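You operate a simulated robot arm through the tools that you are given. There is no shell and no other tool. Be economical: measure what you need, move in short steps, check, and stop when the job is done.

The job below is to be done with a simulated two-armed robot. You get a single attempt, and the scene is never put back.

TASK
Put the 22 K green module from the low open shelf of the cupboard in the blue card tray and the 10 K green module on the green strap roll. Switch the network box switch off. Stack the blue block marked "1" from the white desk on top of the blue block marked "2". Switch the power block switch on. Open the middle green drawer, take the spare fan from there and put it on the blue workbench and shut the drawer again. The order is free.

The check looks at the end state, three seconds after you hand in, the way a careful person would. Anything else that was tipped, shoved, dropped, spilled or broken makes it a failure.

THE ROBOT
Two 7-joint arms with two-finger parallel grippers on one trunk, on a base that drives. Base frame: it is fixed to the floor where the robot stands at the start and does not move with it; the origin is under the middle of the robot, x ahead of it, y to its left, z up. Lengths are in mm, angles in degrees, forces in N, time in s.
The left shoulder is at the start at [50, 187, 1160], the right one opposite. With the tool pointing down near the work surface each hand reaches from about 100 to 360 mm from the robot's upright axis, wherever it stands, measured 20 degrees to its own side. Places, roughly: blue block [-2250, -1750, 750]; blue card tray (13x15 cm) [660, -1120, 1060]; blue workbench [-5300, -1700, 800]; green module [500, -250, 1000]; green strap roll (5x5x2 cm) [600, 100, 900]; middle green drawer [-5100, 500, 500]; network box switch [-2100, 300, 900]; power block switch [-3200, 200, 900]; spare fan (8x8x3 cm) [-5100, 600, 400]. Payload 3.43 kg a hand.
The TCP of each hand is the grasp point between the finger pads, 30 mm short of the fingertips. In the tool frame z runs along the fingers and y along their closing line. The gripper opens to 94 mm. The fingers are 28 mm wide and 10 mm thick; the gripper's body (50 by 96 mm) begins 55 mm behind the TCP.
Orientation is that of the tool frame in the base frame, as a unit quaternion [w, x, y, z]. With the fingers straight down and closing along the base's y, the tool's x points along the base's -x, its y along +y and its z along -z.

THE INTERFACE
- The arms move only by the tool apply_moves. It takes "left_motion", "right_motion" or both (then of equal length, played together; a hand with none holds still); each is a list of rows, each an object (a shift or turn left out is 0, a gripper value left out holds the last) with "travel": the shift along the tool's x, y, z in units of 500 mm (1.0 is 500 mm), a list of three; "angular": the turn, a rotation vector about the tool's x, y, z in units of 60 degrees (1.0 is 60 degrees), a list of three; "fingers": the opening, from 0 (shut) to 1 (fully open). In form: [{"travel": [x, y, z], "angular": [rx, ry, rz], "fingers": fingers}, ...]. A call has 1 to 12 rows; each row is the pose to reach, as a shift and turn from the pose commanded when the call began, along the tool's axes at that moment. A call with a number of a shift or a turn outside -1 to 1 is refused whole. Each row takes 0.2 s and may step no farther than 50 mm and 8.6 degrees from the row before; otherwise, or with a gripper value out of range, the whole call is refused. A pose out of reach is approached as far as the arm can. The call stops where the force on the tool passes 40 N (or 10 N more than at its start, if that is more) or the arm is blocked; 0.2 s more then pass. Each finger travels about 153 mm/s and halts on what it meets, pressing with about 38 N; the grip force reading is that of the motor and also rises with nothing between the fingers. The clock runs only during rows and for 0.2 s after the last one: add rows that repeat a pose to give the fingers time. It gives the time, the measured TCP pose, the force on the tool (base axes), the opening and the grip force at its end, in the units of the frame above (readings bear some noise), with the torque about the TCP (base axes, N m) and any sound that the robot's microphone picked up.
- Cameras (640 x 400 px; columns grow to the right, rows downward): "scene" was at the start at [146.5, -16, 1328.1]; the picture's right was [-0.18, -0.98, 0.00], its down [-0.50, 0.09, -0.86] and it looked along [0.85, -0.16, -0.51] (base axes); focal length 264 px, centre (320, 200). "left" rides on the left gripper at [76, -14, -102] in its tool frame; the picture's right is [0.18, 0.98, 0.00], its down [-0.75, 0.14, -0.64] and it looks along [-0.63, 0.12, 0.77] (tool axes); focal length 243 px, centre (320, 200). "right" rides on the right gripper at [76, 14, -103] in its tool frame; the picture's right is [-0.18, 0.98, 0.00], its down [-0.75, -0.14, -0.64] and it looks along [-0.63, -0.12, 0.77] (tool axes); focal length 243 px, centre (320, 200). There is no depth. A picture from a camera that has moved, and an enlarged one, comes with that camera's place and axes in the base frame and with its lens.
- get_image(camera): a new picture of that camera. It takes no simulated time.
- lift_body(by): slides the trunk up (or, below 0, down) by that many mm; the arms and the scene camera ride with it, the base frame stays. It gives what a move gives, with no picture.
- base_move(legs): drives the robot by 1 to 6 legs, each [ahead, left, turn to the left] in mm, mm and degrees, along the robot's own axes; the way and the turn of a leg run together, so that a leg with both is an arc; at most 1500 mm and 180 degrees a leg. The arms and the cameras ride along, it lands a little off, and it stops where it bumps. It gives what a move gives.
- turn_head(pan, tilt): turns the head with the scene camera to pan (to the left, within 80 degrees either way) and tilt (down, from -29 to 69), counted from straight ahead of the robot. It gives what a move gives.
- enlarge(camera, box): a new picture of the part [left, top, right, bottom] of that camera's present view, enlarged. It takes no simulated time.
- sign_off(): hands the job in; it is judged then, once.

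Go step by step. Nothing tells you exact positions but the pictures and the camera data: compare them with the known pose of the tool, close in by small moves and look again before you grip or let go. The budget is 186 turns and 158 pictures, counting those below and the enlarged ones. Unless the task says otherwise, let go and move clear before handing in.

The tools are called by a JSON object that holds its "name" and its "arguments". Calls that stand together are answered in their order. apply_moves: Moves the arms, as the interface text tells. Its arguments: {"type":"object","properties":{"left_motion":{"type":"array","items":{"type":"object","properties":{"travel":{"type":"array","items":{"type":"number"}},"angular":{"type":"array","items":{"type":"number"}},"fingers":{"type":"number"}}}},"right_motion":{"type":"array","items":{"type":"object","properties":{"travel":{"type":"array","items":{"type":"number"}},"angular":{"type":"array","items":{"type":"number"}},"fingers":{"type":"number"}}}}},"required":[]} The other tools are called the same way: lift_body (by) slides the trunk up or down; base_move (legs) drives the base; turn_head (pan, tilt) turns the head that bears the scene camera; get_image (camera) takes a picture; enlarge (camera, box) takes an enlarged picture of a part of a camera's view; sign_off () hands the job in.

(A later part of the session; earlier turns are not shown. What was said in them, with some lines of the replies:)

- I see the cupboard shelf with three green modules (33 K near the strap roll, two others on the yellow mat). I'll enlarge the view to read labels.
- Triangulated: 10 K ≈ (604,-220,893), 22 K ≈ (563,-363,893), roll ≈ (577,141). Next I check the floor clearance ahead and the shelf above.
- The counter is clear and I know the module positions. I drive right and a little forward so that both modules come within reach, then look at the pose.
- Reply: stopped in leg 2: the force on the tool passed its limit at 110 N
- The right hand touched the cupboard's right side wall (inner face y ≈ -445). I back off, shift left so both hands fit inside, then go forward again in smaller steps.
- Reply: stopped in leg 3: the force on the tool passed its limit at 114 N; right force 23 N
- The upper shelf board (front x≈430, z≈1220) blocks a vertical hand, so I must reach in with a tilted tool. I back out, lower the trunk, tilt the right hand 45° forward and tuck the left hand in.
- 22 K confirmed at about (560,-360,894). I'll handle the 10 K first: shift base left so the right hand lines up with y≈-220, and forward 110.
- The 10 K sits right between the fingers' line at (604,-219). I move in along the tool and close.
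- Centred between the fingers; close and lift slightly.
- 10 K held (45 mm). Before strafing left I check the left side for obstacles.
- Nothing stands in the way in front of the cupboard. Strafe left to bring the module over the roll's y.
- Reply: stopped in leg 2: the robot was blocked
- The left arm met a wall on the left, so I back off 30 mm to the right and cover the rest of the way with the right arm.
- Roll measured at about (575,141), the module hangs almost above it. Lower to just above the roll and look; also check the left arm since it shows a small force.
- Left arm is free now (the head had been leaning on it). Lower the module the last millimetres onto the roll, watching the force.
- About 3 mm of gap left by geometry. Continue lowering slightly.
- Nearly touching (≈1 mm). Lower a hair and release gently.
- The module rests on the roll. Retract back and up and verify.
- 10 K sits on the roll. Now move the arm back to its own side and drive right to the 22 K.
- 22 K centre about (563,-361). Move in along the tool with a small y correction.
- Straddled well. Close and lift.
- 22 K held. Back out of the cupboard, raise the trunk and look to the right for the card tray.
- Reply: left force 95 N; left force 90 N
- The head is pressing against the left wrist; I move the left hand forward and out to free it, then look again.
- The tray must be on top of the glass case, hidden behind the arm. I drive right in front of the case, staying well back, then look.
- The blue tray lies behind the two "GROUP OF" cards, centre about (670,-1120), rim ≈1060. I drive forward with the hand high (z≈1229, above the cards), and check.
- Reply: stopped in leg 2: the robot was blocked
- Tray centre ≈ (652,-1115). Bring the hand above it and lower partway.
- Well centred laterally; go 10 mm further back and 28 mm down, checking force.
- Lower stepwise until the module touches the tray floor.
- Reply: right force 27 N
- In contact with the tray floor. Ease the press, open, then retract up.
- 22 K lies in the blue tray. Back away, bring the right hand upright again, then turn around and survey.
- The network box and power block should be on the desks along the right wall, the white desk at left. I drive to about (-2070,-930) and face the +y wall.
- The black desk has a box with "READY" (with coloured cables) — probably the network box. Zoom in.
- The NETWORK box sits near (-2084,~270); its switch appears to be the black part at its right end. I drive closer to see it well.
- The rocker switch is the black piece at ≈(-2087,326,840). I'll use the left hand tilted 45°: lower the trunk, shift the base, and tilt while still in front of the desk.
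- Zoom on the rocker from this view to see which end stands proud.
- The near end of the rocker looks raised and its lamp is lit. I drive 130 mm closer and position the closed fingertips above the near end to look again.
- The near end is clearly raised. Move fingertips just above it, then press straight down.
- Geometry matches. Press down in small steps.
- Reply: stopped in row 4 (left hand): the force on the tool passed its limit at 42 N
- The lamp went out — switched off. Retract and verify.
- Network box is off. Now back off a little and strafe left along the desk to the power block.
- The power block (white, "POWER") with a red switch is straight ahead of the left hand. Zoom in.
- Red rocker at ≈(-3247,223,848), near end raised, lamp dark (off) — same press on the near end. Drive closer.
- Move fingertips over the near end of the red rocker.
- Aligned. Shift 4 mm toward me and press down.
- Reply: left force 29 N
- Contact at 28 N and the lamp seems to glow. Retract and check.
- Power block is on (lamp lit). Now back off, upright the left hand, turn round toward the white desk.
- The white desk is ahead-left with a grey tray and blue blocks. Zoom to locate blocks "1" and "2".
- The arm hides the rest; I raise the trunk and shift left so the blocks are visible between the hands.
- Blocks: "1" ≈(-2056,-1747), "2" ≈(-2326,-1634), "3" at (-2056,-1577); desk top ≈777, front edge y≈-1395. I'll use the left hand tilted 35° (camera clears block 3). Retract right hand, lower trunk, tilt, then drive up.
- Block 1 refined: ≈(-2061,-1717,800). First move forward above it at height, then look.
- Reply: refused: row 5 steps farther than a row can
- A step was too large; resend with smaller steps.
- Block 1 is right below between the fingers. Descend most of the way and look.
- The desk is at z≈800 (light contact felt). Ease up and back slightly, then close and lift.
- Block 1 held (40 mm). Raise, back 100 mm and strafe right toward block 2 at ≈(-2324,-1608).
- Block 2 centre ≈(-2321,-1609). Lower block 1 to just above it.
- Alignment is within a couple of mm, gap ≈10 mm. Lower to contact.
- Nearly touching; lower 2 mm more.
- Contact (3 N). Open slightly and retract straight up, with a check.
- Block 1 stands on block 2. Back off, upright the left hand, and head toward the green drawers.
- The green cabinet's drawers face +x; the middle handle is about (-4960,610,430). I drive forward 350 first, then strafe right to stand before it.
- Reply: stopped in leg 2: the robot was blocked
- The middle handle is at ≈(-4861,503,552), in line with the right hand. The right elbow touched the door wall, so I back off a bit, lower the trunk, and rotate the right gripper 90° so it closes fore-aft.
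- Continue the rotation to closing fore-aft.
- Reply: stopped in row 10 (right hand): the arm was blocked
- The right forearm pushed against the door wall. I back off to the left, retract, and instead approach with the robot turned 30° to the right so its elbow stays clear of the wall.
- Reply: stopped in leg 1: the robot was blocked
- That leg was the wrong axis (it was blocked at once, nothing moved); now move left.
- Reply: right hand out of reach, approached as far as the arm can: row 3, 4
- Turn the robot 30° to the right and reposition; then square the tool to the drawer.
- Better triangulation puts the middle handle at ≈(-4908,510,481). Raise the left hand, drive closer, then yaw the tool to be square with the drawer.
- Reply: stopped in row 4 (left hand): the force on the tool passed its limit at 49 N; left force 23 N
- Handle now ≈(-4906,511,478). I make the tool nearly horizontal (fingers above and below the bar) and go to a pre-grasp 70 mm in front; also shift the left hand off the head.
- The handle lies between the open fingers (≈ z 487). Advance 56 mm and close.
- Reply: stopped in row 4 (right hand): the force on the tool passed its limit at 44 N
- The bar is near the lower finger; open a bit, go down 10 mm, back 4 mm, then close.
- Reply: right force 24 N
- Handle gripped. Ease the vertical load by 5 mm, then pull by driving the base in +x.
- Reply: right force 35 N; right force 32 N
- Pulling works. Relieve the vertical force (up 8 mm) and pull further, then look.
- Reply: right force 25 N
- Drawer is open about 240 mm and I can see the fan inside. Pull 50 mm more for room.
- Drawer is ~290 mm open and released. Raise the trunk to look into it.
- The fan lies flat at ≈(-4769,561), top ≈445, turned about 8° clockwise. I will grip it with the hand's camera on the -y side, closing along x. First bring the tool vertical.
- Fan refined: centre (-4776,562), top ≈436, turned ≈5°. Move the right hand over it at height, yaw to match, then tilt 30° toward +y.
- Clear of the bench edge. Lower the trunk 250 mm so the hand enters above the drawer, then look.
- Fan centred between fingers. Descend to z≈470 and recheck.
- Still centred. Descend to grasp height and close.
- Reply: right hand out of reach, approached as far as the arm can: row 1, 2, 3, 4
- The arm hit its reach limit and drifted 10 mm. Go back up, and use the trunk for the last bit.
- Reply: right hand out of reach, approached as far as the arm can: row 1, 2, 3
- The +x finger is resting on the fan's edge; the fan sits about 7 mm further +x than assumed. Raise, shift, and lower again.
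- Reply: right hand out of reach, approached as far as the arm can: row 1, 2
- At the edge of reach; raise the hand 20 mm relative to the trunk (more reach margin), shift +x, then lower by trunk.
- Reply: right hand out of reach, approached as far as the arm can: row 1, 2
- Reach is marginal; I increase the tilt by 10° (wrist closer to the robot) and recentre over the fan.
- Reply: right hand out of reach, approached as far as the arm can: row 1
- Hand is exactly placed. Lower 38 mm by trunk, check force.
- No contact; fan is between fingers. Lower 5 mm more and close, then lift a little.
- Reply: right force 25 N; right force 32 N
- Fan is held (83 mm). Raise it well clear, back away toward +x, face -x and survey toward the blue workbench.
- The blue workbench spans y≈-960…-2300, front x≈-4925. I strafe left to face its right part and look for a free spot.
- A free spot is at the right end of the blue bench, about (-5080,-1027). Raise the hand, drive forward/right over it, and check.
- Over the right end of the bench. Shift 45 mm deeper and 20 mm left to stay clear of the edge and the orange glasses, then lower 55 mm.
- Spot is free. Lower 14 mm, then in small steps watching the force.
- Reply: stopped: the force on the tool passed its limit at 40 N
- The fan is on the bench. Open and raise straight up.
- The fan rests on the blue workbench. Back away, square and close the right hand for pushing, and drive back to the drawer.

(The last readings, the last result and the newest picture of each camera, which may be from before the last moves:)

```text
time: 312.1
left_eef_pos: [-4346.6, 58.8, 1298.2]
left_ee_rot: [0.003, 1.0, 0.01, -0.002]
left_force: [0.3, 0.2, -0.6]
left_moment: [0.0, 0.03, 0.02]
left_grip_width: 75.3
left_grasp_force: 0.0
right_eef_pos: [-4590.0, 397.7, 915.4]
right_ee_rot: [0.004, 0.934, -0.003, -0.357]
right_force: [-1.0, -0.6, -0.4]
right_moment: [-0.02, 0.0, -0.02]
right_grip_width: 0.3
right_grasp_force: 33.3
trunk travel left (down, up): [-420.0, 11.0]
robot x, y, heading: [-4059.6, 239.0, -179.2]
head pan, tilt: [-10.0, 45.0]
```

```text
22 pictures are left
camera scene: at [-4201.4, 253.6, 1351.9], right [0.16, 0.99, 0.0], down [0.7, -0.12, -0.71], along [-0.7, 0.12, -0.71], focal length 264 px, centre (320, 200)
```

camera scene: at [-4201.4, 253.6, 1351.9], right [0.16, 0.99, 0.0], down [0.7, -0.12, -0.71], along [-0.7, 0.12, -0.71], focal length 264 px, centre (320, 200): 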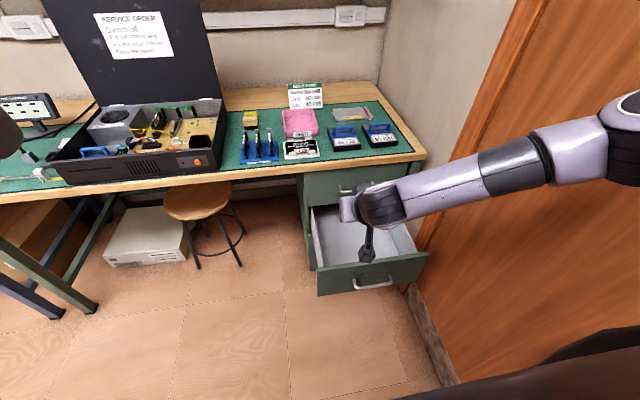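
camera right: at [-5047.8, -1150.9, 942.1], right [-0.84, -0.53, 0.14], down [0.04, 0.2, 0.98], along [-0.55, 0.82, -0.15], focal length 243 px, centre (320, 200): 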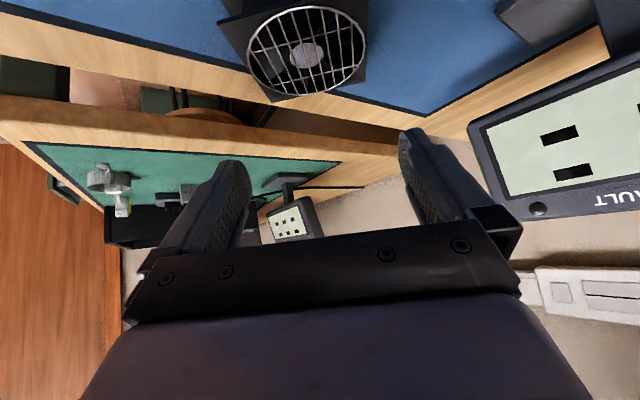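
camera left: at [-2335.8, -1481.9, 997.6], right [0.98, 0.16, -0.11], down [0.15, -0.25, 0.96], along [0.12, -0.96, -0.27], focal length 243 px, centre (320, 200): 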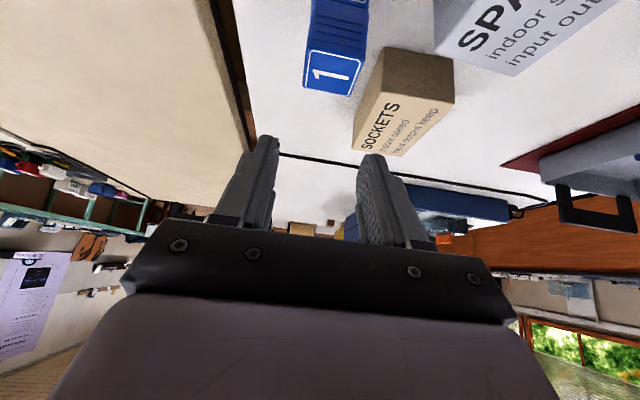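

Drawer panel front is at x≈-4632. Retract the fingertips 45 mm, then lower in front of the panel.

{"name": "apply_moves", "arguments": {"right_motion": [{"travel": [0.034, 0, -0.03]}, {"travel": [0.067, 0, -0.06]}, {"travel": [0.067, 0, -0.06]}]}}

{"name": "lift_body", "arguments": {"by": -385}}

{"name": "get_image", "arguments": {"camera": "right"}}

```text
time: 312.9
left_eef_pos: [-4346.6, 60.8, 1297.9]
left_ee_rot: [0.004, 1.0, 0.009, -0.001]
left_force: [0.6, -0.1, 0.3]
left_moment: [0.02, 0.01, 0.05]
left_grip_width: 75.4
left_grasp_force: 0.1
right_eef_pos: [-4546.2, 396.7, 915.9]
right_ee_rot: [0.004, 0.934, -0.004, -0.358]
right_force: [0.9, -0.7, -0.1]
right_moment: [-0.02, 0.05, -0.03]
right_grip_width: 0.0
right_grasp_force: 33.4
trunk travel left (down, up): [-420.0, 11.0]
robot x, y, heading: [-4061.5, 239.6, -179.4]
head pan, tilt: [-10.0, 45.0]
```

```text
time: 316.6
left_eef_pos: [-4347.0, 60.0, 912.1]
left_ee_rot: [0.003, 1.0, 0.009, -0.002]
left_force: [-0.1, -0.3, -0.5]
left_moment: [-0.01, -0.02, 0.01]
left_grip_width: 75.2
left_grasp_force: 0.1
right_eef_pos: [-4544.9, 396.9, 530.9]
right_ee_rot: [0.004, 0.934, -0.004, -0.358]
right_force: [0.1, -0.7, 0.4]
right_moment: [0.0, 0.03, 0.02]
right_grip_width: 0.0
right_grasp_force: 33.3
trunk travel left (down, up): [-35.0, 396.0]
robot x, y, heading: [-4062.0, 240.9, -179.5]
head pan, tilt: [-10.0, 45.0]
```

```text
21 pictures are left
camera right: at [-4418.8, 382.0, 556.6], right [-0.14, -0.98, 0.13], down [-0.13, 0.15, 0.98], along [-0.98, 0.12, -0.15], focal length 243 px, centre (320, 200)
```

right: 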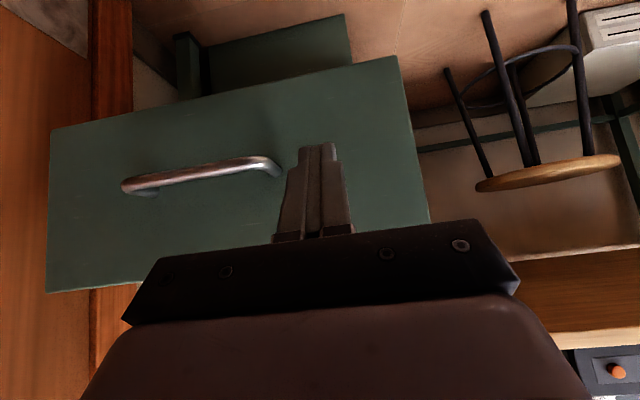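

Fingertips face the panel left of the handle. Push by driving forward.

{"name": "base_move", "arguments": {"legs": [[250, 0, 0], [70, 0, 0]]}}

{"name": "get_image", "arguments": {"camera": "right"}}

```text
time: 319.1
left_eef_pos: [-4666.9, 53.9, 911.9]
left_ee_rot: [0.004, 1.0, 0.011, -0.001]
left_force: [-0.1, -0.8, -0.8]
left_moment: [0.04, 0.0, -0.02]
left_grip_width: 75.2
left_grasp_force: 0.1
right_eef_pos: [-4864.5, 390.9, 531.0]
right_ee_rot: [0.004, 0.934, -0.002, -0.357]
right_force: [-0.2, -0.2, -0.1]
right_moment: [-0.02, 0.02, 0.03]
right_grip_width: 0.0
right_grasp_force: 33.3
trunk travel left (down, up): [-35.0, 396.0]
robot x, y, heading: [-4377.3, 238.4, -179.1]
head pan, tilt: [-10.0, 45.0]
```

```text
20 pictures are left
camera right: at [-4738.3, 377.2, 556.6], right [-0.14, -0.98, 0.13], down [-0.13, 0.15, 0.98], along [-0.98, 0.12, -0.15], focal length 243 px, centre (320, 200)
```

right: 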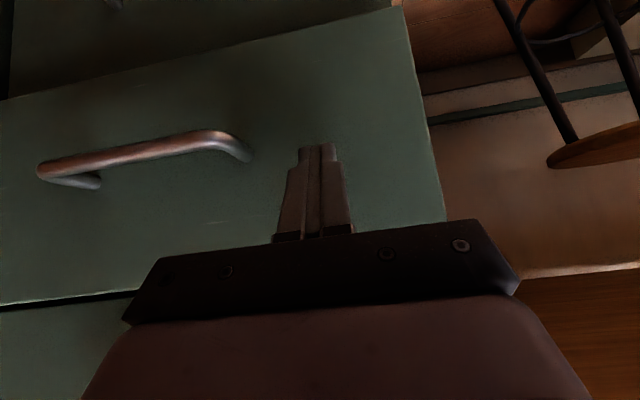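

Nearly shut. Push the remaining way in small legs.

{"name": "base_move", "arguments": {"legs": [[30, 0, 0]]}}

{"name": "base_move", "arguments": {"legs": [[20, 0, 0]]}}

{"name": "get_image", "arguments": {"camera": "scene"}}

```text
time: 319.9
left_eef_pos: [-4695.9, 55.1, 912.3]
left_ee_rot: [0.004, 1.0, 0.011, -0.002]
left_force: [-0.9, 0.7, 0.2]
left_moment: [0.01, -0.01, 0.02]
left_grip_width: 75.2
left_grasp_force: 0.0
right_eef_pos: [-4894.8, 390.0, 531.4]
right_ee_rot: [0.004, 0.934, -0.003, -0.358]
right_force: [0.2, -0.3, 0.6]
right_moment: [0.0, -0.01, 0.02]
right_grip_width: 0.0
right_grasp_force: 33.1
trunk travel left (down, up): [-35.0, 396.0]
robot x, y, heading: [-4410.6, 236.7, -179.2]
head pan, tilt: [-10.0, 45.0]
```

```text
time: 320.7
left_eef_pos: [-4705.8, 55.3, 912.7]
left_ee_rot: [0.002, 1.0, 0.01, -0.003]
left_force: [0.1, 0.3, 0.4]
left_moment: [0.0, -0.02, -0.02]
left_grip_width: 75.3
left_grasp_force: 0.2
right_eef_pos: [-4897.5, 390.0, 527.4]
right_ee_rot: [0.007, 0.937, 0.0, -0.348]
right_force: [1.0, 0.3, 0.3]
right_moment: [-0.02, 0.0, 0.02]
right_grip_width: 0.0
right_grasp_force: 33.1
trunk travel left (down, up): [-35.0, 396.0]
robot x, y, heading: [-4417.2, 233.6, -179.1]
head pan, tilt: [-10.0, 45.0]
stopped in leg 1: the force on the tool passed its limit at 74 N (the readings are from after the stop); the commanded pose is now the measured one
```

```text
19 pictures are left
camera scene: at [-4559.6, 249.0, 966.8], right [0.16, 0.99, 0.0], down [0.7, -0.11, -0.71], along [-0.7, 0.11, -0.71], focal length 264 px, centre (320, 200)
```

scene: 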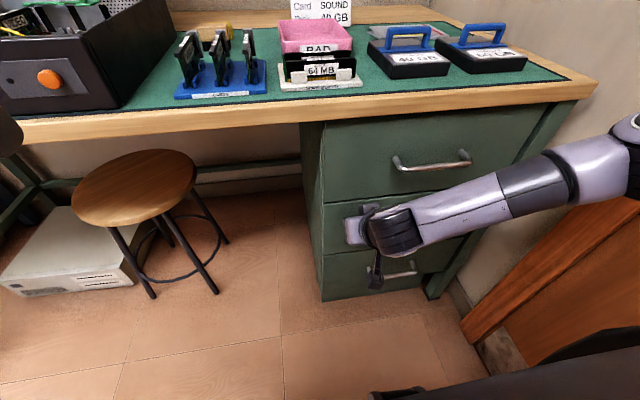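

The push ended against a hard stop. Back away and verify the drawer is flush.

{"name": "base_move", "arguments": {"legs": [[-330, 0, 0]]}}

{"name": "get_image", "arguments": {"camera": "scene"}}

{"name": "get_image", "arguments": {"camera": "right"}}

```text
time: 322.9
left_eef_pos: [-4379.0, 58.3, 912.6]
left_ee_rot: [0.003, 1.0, 0.01, -0.002]
left_force: [0.5, -0.4, 0.2]
left_moment: [0.01, 0.02, 0.03]
left_grip_width: 75.2
left_grasp_force: 0.0
right_eef_pos: [-4570.9, 395.4, 527.9]
right_ee_rot: [0.006, 0.937, -0.001, -0.35]
right_force: [0.0, -0.1, -0.4]
right_moment: [0.0, -0.02, 0.03]
right_grip_width: 0.1
right_grasp_force: 32.3
trunk travel left (down, up): [-35.0, 396.0]
robot x, y, heading: [-4094.1, 234.5, -179.3]
head pan, tilt: [-10.0, 45.0]
```

```text
18 pictures are left
camera scene: at [-4233.5, 252.9, 966.8], right [0.16, 0.99, 0.0], down [0.7, -0.12, -0.71], along [-0.7, 0.12, -0.71], focal length 264 px, centre (320, 200)
```

scene: 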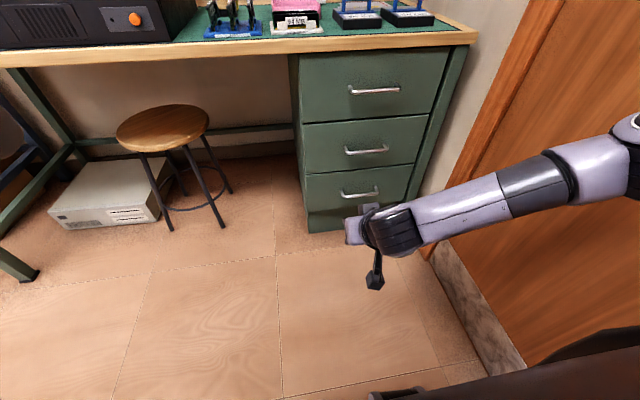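

```text
17 pictures are left
camera right: at [-4445.0, 380.2, 555.7], right [-0.14, -0.98, 0.13], down [-0.15, 0.15, 0.98], along [-0.98, 0.11, -0.17], focal length 243 px, centre (320, 200)
```

right: 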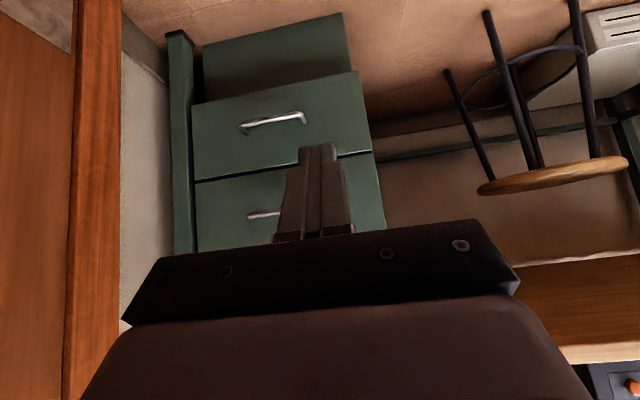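

Check flushness with an enlarged view.

{"name": "enlarge", "arguments": {"camera": "scene", "box": [270, 30, 490, 240]}}

{"name": "enlarge", "arguments": {"camera": "right", "box": [150, 0, 410, 250]}}

```text
1.90 times, centred on (380, 135) of scene
camera zoom: at [-4233.5, 252.9, 966.8], right [0.16, 0.99, 0.0], down [0.7, -0.12, -0.71], along [-0.7, 0.12, -0.71], focal length 504 px, centre (206, 324)
```

zoom: 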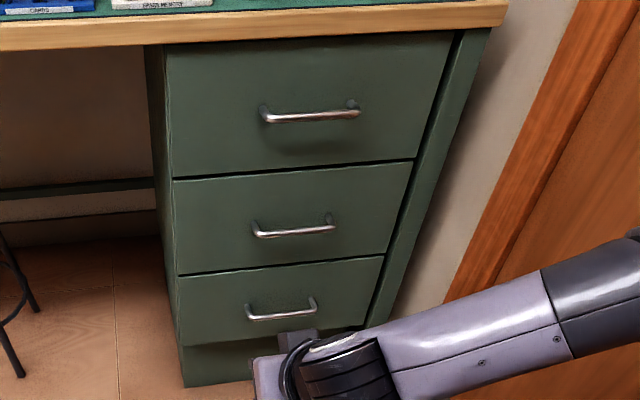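

```text
1.60 times, centred on (280, 125) of right
camera zoom: at [-4445.0, 380.2, 555.7], right [-0.14, -0.98, 0.13], down [-0.15, 0.15, 0.98], along [-0.98, 0.11, -0.17], focal length 388 px, centre (384, 320)
```

zoom: 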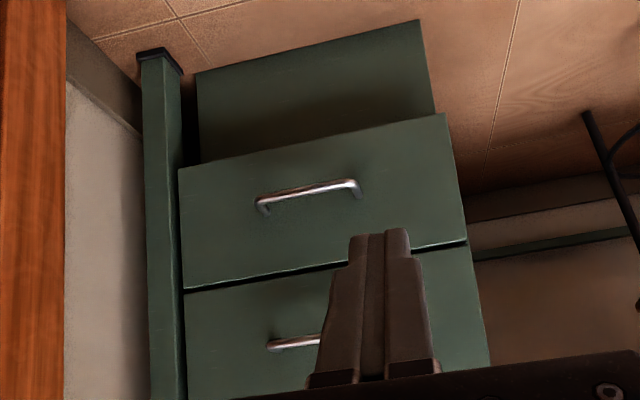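

All drawers are flush and shut, and every other item was verified after it was placed or switched, so I hand in.

{"name": "sign_off", "arguments": {}}

```text
The job is handed in.
```

I finished every part of the task and handed it in.

- **Modules:** the 22 K is in the blue card tray and the 10 K is on the green strap roll.
- **Switches:** the network box is off and the power block is on. Both lamps confirmed it.
- **Blocks:** "1" is stacked on "2".
- **Fan:** it is on the blue workbench, and the middle green drawer is shut flush.

There were a few bumps on the way. The right hand struck the cupboard's side wall and its upper shelf at about 110 N each. The base nudged the glass case once. An arm pressed against a wall twice, the second time beside the door. Nothing looked moved or damaged in the pictures I took afterwards.
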